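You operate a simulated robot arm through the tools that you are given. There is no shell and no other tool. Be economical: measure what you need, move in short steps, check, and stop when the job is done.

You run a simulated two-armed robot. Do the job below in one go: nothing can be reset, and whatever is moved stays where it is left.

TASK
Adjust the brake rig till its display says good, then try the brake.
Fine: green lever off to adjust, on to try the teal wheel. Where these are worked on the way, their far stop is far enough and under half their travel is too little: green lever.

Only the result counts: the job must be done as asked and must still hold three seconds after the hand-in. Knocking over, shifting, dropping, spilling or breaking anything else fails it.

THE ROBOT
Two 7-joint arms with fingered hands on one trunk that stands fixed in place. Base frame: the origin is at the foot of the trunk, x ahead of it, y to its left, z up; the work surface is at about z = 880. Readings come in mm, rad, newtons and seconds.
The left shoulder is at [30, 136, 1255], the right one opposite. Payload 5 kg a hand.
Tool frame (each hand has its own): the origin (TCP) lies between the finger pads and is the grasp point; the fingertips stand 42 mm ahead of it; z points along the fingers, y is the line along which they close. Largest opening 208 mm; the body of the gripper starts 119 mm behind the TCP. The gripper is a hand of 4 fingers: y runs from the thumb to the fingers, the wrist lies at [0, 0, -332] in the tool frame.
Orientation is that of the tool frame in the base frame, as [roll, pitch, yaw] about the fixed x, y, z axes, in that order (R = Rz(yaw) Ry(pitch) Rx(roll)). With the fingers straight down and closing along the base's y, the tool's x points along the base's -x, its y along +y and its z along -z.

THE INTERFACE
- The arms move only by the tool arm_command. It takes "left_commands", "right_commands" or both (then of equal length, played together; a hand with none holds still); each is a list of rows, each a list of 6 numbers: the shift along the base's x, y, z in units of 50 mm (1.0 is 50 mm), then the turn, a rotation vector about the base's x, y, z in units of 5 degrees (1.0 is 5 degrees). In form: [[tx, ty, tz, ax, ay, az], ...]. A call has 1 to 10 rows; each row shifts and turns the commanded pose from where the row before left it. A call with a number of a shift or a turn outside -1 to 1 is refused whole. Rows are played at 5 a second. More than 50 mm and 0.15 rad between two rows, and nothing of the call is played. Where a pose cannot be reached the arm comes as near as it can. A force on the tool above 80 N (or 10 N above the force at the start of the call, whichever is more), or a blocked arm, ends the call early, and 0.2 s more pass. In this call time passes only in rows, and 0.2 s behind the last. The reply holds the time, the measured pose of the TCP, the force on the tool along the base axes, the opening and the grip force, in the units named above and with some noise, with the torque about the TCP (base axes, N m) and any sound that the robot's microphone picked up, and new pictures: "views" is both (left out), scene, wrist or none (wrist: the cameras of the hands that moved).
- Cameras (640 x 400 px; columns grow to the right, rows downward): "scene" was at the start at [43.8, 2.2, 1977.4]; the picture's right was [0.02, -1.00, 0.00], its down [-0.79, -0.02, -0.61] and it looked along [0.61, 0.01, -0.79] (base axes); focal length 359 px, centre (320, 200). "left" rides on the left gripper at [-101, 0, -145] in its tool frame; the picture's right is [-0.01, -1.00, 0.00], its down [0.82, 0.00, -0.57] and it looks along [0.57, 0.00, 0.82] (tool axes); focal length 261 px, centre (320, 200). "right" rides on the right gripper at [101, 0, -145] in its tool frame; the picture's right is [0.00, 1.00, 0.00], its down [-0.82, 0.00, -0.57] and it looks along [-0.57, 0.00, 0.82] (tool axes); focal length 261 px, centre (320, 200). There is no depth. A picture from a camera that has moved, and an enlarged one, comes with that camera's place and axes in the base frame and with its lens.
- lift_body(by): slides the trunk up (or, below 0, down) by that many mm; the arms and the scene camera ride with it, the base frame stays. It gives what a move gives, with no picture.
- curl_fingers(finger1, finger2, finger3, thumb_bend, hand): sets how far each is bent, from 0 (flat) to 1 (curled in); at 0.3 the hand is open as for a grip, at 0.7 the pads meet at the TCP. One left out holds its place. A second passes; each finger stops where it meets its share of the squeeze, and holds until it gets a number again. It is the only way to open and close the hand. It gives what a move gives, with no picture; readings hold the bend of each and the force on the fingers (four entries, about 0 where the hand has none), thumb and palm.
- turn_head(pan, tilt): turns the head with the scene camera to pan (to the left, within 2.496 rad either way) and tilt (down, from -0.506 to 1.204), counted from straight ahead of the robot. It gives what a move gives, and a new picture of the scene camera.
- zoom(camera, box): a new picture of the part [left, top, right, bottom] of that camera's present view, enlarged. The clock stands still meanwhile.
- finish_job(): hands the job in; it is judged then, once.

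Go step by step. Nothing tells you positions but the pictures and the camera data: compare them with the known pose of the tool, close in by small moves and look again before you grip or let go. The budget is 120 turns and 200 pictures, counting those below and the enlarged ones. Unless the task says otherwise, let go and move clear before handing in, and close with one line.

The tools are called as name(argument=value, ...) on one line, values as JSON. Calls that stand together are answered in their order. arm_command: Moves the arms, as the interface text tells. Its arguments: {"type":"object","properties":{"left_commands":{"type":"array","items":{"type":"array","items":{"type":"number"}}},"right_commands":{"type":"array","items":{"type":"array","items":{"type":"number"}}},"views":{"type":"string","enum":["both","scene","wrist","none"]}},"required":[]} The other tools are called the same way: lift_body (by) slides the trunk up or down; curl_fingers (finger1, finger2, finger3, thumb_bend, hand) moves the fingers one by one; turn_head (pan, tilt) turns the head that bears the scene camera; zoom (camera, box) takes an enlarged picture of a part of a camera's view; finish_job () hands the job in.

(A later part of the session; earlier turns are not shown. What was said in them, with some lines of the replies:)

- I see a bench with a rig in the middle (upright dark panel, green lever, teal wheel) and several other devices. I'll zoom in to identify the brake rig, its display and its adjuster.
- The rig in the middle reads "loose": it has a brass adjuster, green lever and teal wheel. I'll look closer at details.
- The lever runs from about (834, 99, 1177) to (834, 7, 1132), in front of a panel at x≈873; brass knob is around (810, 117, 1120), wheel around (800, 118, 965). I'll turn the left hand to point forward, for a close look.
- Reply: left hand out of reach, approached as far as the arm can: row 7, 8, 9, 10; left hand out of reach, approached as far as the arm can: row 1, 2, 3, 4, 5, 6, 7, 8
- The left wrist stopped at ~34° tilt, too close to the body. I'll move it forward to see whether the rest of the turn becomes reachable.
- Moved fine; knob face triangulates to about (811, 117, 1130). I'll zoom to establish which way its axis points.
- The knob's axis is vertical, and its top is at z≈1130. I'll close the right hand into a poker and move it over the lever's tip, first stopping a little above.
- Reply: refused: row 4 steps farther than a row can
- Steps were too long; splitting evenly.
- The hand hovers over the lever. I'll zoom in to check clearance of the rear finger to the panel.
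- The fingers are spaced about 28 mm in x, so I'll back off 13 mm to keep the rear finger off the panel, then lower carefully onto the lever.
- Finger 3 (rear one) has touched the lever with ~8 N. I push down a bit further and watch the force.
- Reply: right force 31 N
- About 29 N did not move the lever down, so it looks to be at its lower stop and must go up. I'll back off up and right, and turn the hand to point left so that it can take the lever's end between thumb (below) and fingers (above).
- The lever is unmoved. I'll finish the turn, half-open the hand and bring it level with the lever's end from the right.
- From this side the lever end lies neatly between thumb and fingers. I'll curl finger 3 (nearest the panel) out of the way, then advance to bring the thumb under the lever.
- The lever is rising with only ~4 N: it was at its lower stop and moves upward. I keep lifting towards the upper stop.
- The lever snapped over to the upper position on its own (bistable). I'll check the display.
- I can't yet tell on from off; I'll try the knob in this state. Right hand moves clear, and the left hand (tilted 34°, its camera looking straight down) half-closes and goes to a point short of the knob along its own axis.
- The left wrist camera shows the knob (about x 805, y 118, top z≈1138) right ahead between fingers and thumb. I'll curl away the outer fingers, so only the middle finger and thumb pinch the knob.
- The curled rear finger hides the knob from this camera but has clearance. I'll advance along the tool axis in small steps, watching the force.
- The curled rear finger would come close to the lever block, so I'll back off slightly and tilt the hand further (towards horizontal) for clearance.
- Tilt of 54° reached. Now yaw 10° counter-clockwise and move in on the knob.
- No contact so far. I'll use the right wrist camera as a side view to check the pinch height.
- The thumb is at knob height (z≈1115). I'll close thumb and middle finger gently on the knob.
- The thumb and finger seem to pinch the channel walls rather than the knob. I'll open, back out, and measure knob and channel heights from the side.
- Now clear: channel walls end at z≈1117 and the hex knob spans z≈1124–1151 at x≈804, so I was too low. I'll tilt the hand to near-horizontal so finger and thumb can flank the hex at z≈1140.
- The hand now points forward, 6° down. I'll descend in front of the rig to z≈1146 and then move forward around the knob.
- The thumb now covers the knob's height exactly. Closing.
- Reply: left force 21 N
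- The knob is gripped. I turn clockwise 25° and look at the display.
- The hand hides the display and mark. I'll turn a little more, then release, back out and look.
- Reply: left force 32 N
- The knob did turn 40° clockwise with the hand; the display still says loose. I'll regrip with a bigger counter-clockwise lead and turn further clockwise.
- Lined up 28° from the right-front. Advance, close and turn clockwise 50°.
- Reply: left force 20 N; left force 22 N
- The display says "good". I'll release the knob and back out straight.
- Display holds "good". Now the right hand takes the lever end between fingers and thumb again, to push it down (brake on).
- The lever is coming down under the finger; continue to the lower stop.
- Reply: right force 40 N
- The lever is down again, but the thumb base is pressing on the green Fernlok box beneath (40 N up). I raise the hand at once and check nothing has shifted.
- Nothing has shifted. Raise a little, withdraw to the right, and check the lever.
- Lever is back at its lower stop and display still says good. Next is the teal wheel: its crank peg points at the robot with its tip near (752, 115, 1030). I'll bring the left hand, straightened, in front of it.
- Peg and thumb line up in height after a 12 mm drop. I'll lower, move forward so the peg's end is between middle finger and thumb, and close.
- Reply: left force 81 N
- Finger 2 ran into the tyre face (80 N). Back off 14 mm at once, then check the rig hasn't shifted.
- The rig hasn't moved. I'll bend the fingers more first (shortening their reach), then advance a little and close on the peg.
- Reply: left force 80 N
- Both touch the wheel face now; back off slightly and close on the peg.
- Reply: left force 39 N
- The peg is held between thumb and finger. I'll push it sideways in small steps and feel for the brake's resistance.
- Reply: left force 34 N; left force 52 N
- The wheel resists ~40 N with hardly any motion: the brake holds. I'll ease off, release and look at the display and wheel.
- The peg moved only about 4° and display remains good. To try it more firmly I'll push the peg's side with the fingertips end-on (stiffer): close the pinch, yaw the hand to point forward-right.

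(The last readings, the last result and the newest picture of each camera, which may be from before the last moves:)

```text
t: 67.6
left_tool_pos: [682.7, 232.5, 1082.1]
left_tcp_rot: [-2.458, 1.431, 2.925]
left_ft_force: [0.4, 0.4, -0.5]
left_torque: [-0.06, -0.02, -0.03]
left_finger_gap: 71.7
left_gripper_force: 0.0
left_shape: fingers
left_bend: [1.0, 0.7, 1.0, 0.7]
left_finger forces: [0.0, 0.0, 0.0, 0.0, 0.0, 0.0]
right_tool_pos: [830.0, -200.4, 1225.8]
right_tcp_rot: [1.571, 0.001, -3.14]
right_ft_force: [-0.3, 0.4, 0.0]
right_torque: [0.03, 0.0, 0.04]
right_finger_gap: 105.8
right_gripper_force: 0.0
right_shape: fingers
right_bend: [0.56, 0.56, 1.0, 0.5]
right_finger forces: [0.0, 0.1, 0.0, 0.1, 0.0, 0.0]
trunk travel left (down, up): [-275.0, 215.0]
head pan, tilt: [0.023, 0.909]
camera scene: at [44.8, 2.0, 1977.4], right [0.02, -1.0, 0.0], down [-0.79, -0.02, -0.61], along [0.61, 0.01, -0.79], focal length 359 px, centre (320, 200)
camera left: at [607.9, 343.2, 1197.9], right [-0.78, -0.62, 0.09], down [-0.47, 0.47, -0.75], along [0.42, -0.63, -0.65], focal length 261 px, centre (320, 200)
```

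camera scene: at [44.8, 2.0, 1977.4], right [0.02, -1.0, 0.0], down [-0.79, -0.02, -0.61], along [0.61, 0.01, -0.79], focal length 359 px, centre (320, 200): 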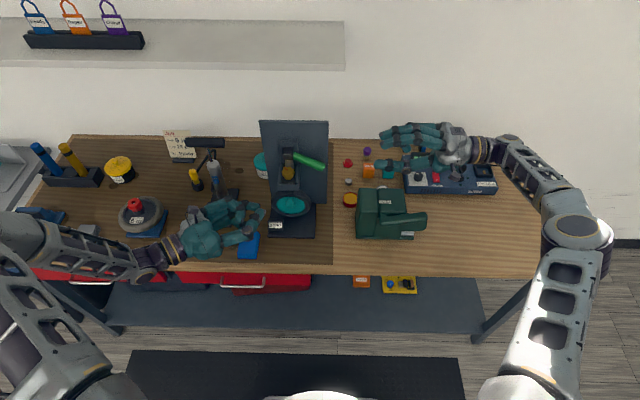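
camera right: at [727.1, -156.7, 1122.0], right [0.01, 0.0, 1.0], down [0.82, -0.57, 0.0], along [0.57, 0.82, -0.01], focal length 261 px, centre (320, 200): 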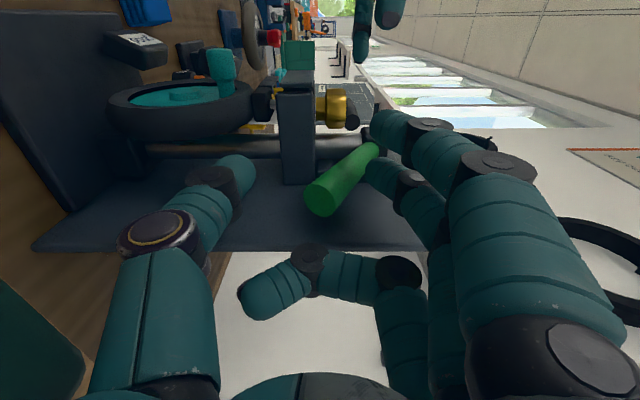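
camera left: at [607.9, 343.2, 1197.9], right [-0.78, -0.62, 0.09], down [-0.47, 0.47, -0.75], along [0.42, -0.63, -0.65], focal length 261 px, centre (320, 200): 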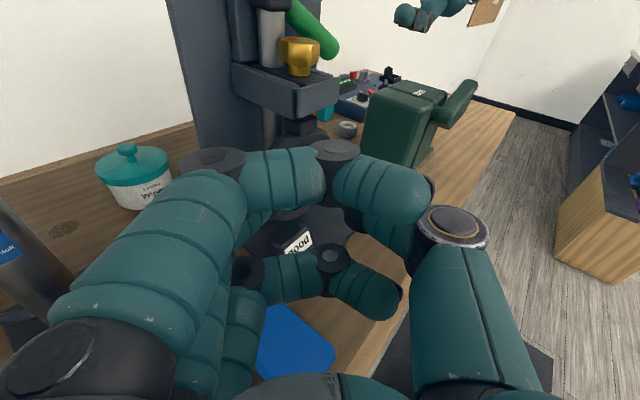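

arm_command(left_commands=[[0.5, -0.5, 0, 0, 0, 0], [0.5, -0.4, 0, 0, 0, 0], [0.2, 0, -0.5, 0, 0, 0], [0, 0, -0.4, 0, 0, 0]], views="wrist")

zoom(camera="scene", box=[200, 130, 340, 270])

zoom(camera="right", box=[60, 0, 330, 190])

```text
t: 68.6
left_tool_pos: [741.5, 186.4, 1039.1]
left_tcp_rot: [-2.455, 1.433, 2.925]
left_ft_force: [0.0, 0.2, 0.1]
left_torque: [0.05, 0.03, 0.01]
left_finger_gap: 71.6
left_gripper_force: 0.1
left_shape: fingers
left_bend: [1.0, 0.7, 1.0, 0.7]
left_finger forces: [0.0, 0.1, 0.1, 0.1, 0.0, 0.1]
right_tool_pos: [829.1, -201.1, 1225.8]
right_tcp_rot: [1.569, -0.001, -3.141]
right_ft_force: [0.2, 0.6, -0.2]
right_torque: [-0.01, -0.03, 0.01]
right_finger_gap: 105.7
right_gripper_force: 0.1
right_shape: fingers
right_bend: [0.56, 0.56, 1.0, 0.5]
right_finger forces: [0.0, 0.0, 0.0, 0.0, 0.0, 0.0]
trunk travel left (down, up): [-275.0, 215.0]
head pan, tilt: [0.023, 0.909]
camera left: at [666.7, 297.6, 1154.5], right [-0.78, -0.62, 0.09], down [-0.46, 0.47, -0.75], along [0.42, -0.63, -0.65], focal length 261 px, centre (320, 200)
```

left: 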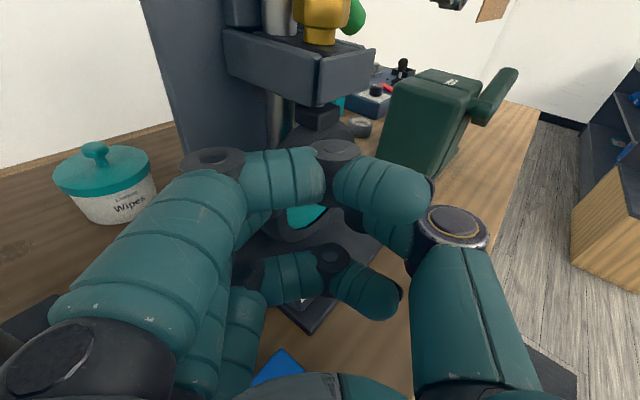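

```text
2.86 times, centred on (270, 200) of scene
camera zoom: at [44.0, 2.1, 1977.4], right [0.02, -1.0, 0.0], down [-0.79, -0.02, -0.61], along [0.61, 0.01, -0.79], focal length 1026 px, centre (463, 200)
```

zoom: 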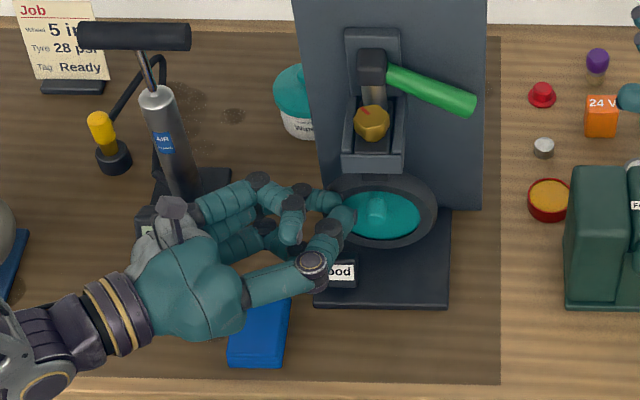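

```text
2.11 times, centred on (195, 95) of right
camera zoom: at [727.4, -346.5, 1226.1], right [0.0, 0.0, 1.0], down [0.82, -0.57, 0.0], along [0.57, 0.82, 0.0], focal length 549 px, centre (583, 421)
```

zoom: 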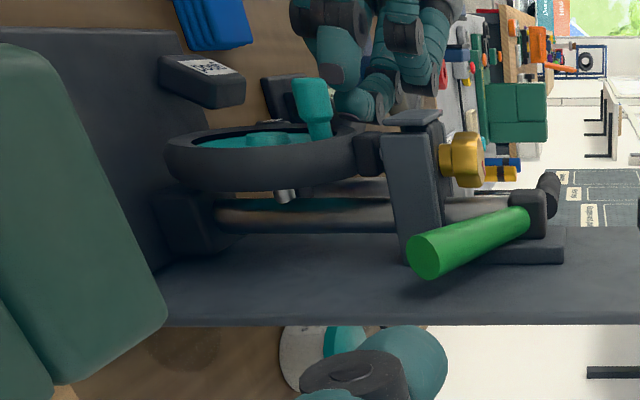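

arm_command(left_commands=[[-0.2, 0, -0.06, 0, 0, 0], [0, -0.3, 0, 0, 0, 0], [0, -0.2, 0, 0, 0, 0]], views="none")

zoom(camera="scene", box=[250, 160, 340, 240])

zoom(camera="right", box=[100, 0, 300, 120])

```text
t: 69.4
left_tool_pos: [732.1, 162.4, 1035.0]
left_tcp_rot: [-2.457, 1.432, 2.926]
left_ft_force: [0.1, 0.6, 0.1]
left_torque: [-0.01, 0.0, 0.0]
left_finger_gap: 71.8
left_gripper_force: 0.1
left_shape: fingers
left_bend: [1.0, 0.7, 1.0, 0.7]
left_finger forces: [0.0, 0.0, 0.0, 0.0, 0.0, 0.0]
right_tool_pos: [827.9, -199.7, 1224.9]
right_tcp_rot: [1.572, -0.001, -3.141]
right_ft_force: [-0.3, -0.5, -0.2]
right_torque: [0.0, -0.01, 0.0]
right_finger_gap: 105.8
right_gripper_force: 0.1
right_shape: fingers
right_bend: [0.56, 0.56, 1.0, 0.5]
right_finger forces: [0.0, 0.0, 0.1, 0.1, 0.0, 0.1]
trunk travel left (down, up): [-275.0, 215.0]
head pan, tilt: [0.023, 0.909]
```

```text
5.00 times, centred on (295, 200) of scene
camera zoom: at [43.8, 2.4, 1977.4], right [0.02, -1.0, 0.0], down [-0.79, -0.02, -0.61], along [0.61, 0.01, -0.79], focal length 1796 px, centre (445, 200)
```

zoom: 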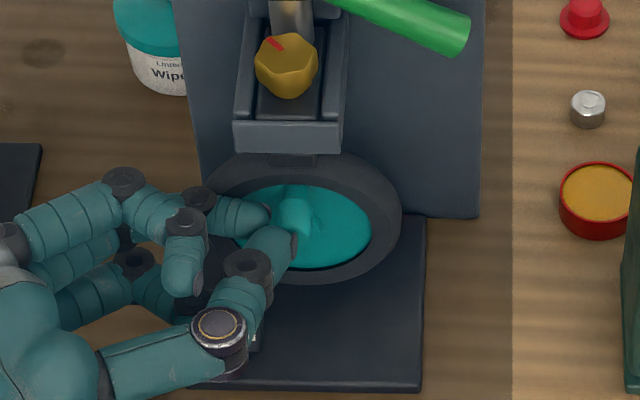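

```text
3.20 times, centred on (200, 60) of right
camera zoom: at [727.5, -345.9, 1226.3], right [0.0, 0.0, 1.0], down [0.82, -0.57, 0.0], along [0.57, 0.82, 0.0], focal length 834 px, centre (704, 648)
```

zoom: 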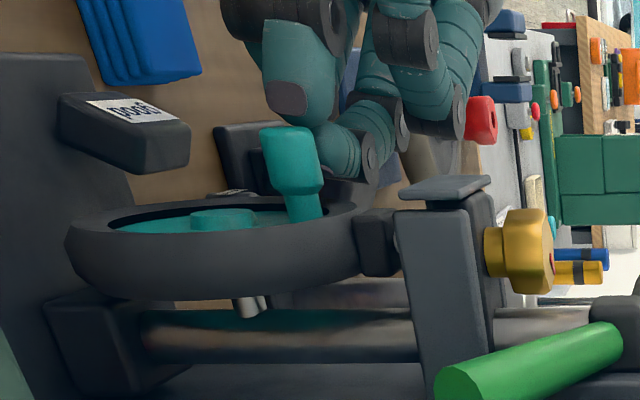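

Finger 2's tip is now just left of the peg. Push to the right in small steps.

arm_command(left_commands=[[0, -0.15, 0, 0, 0, 0], [0, -0.15, 0, 0, 0, 0], [0, -0.15, 0, 0, 0, 0], [0, -0.15, 0, 0, 0, 0], [0, -0.15, 0, 0, 0, 0]], views="none")

zoom(camera="scene", box=[250, 160, 340, 240])

```text
t: 70.5
left_tool_pos: [732.9, 138.4, 1032.9]
left_tcp_rot: [-2.511, 1.432, 2.886]
left_ft_force: [-36.9, 52.7, 23.7]
left_torque: [1.08, -1.04, 4.03]
left_finger_gap: 71.4
left_gripper_force: 37.6
left_shape: fingers
left_bend: [1.0, 0.85, 1.0, 0.7]
left_finger forces: [0.1, 75.4, 0.0, 0.0, 0.2, 0.0]
right_tool_pos: [826.8, -205.8, 1227.0]
right_tcp_rot: [1.571, 0.0, 3.137]
right_ft_force: [1.1, -1.1, -1.5]
right_torque: [0.23, 0.02, 0.17]
right_finger_gap: 105.5
right_gripper_force: 0.1
right_shape: fingers
right_bend: [0.56, 0.56, 1.0, 0.5]
right_finger forces: [0.0, 0.0, 0.1, 0.0, 0.0, 0.0]
trunk travel left (down, up): [-275.0, 215.0]
head pan, tilt: [0.023, 0.909]
stopped in row 5 (left hand): the force on the tool passed its limit at 85 N (the readings are from after the stop); the commanded pose is now the measured one
```

```text
5.00 times, centred on (295, 200) of scene
camera zoom: at [40.2, 4.0, 1977.6], right [0.02, -1.0, 0.0], down [-0.79, -0.02, -0.62], along [0.61, 0.01, -0.79], focal length 1796 px, centre (445, 200)
```

zoom: 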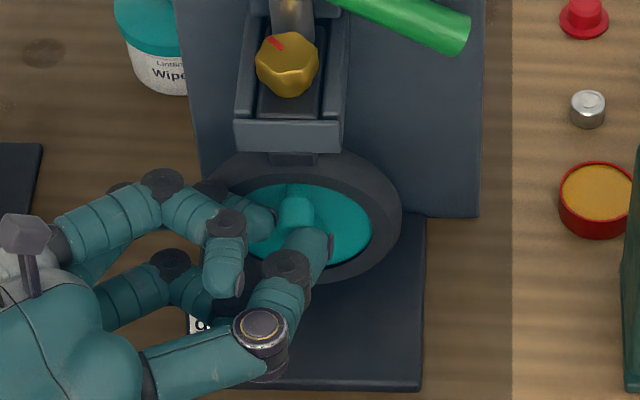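

The wheel held against roughly 60–80 N: the brake has been tried firmly and holds. I'll back off, retract both hands clear and make a last check.

arm_command(left_commands=[[0, 0.5, 0, 0, 0, 0], [-0.3, 0.7, 0.2, 0, 0, 0], [-0.5, 0.6, 0.5, 0, 0, 0], [-0.3, 0.5, 0.7, 0, 0, 0], [0, 0.3, 0.9, 0, 0, 0], [0, 0, 0.9, 0, 0, 0]], views="none")

zoom(camera="scene", box=[240, 110, 350, 250])

zoom(camera="scene", box=[0, 0, 640, 400])

```text
t: 71.9
left_tool_pos: [672.9, 259.2, 1191.5]
left_tcp_rot: [-2.477, 1.428, 2.907]
left_ft_force: [-0.8, -0.2, 0.1]
left_torque: [0.01, 0.01, 0.17]
left_finger_gap: 71.5
left_gripper_force: 0.2
left_shape: fingers
left_bend: [1.0, 0.7, 1.0, 0.7]
left_finger forces: [0.1, 0.0, 0.0, 0.0, 0.0, 0.0]
right_tool_pos: [826.8, -206.5, 1224.1]
right_tcp_rot: [1.571, 0.0, 3.138]
right_ft_force: [-0.9, -0.8, -0.2]
right_torque: [0.0, -0.01, -0.06]
right_finger_gap: 105.7
right_gripper_force: 0.0
right_shape: fingers
right_bend: [0.56, 0.56, 1.0, 0.5]
right_finger forces: [0.0, 0.0, 0.1, 0.0, 0.0, 0.0]
trunk travel left (down, up): [-275.0, 215.0]
head pan, tilt: [0.023, 0.909]
```

```text
2.86 times, centred on (295, 180) of scene
camera zoom: at [42.6, 0.3, 1977.5], right [0.02, -1.0, 0.0], down [-0.79, -0.02, -0.61], along [0.61, 0.02, -0.79], focal length 1026 px, centre (391, 257)
```

zoom: 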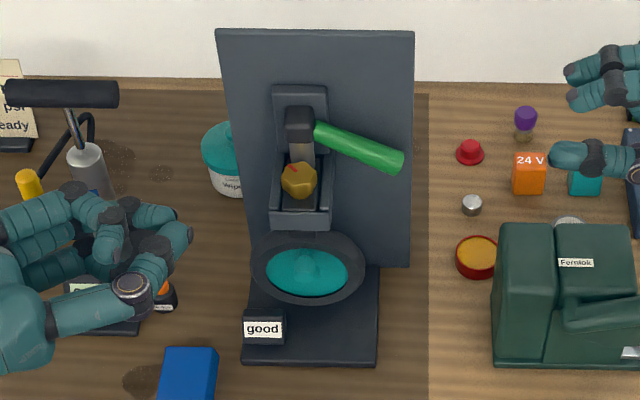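

```text
1.00 times, centred on (320, 200) of scene (not enlarged: the box is as wide or as high as the picture)
camera zoom: at [42.6, 0.3, 1977.5], right [0.02, -1.0, 0.0], down [-0.79, -0.02, -0.61], along [0.61, 0.02, -0.79], focal length 359 px, centre (320, 200)
```

zoom: 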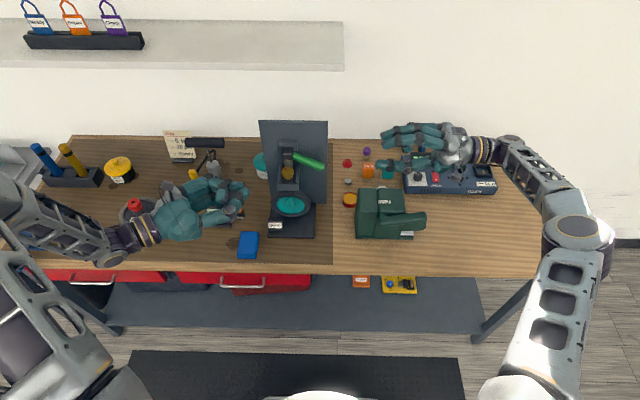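

Display shows good, lever is at the on stop and nothing else has moved. One last close look at the wheel's peg.

zoom(camera="scene", box=[260, 175, 330, 245])

zoom(camera="right", box=[100, 0, 300, 120])

```text
5.71 times, centred on (295, 210) of scene
camera zoom: at [42.6, 0.3, 1977.5], right [0.02, -1.0, 0.0], down [-0.79, -0.02, -0.61], along [0.61, 0.02, -0.79], focal length 2053 px, centre (463, 143)
```

zoom: 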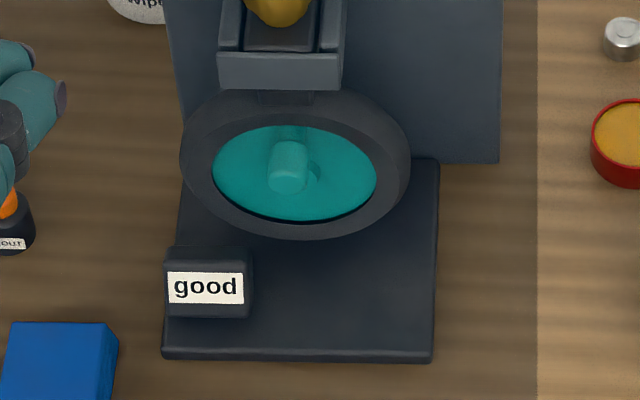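

```text
3.20 times, centred on (200, 60) of right
camera zoom: at [726.0, -351.0, 1226.4], right [0.0, 0.0, 1.0], down [0.82, -0.57, 0.0], along [0.57, 0.82, 0.0], focal length 834 px, centre (704, 648)
```

zoom: 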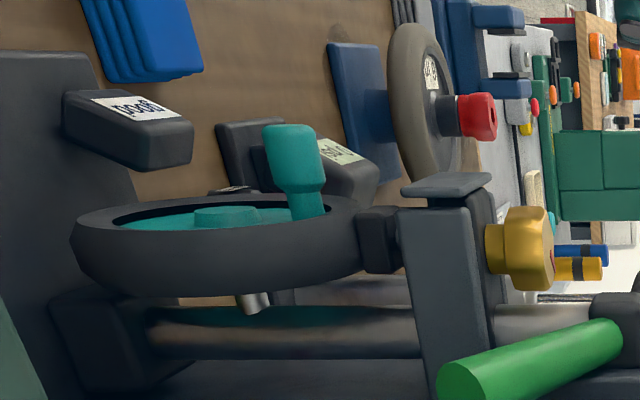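

The wheel sits where it began, so the brake held under the push. The display reads good, the lever is on, and both hands are clear. I'm handing in.

finish_job()

```text
The job is handed in.
```

I adjusted the brake rig until its display read "good", put the green lever back on, and tried the teal wheel: the brake held against a 60–80 N push. I judged lever-down to be "on" because the wheel held there; I didn't check that it runs free with the lever up. On the way the right hand pressed on the Fernlok box (about 40 N) and the left hand pushed against the wheel (about 80 N), but the pictures show nothing shifted.
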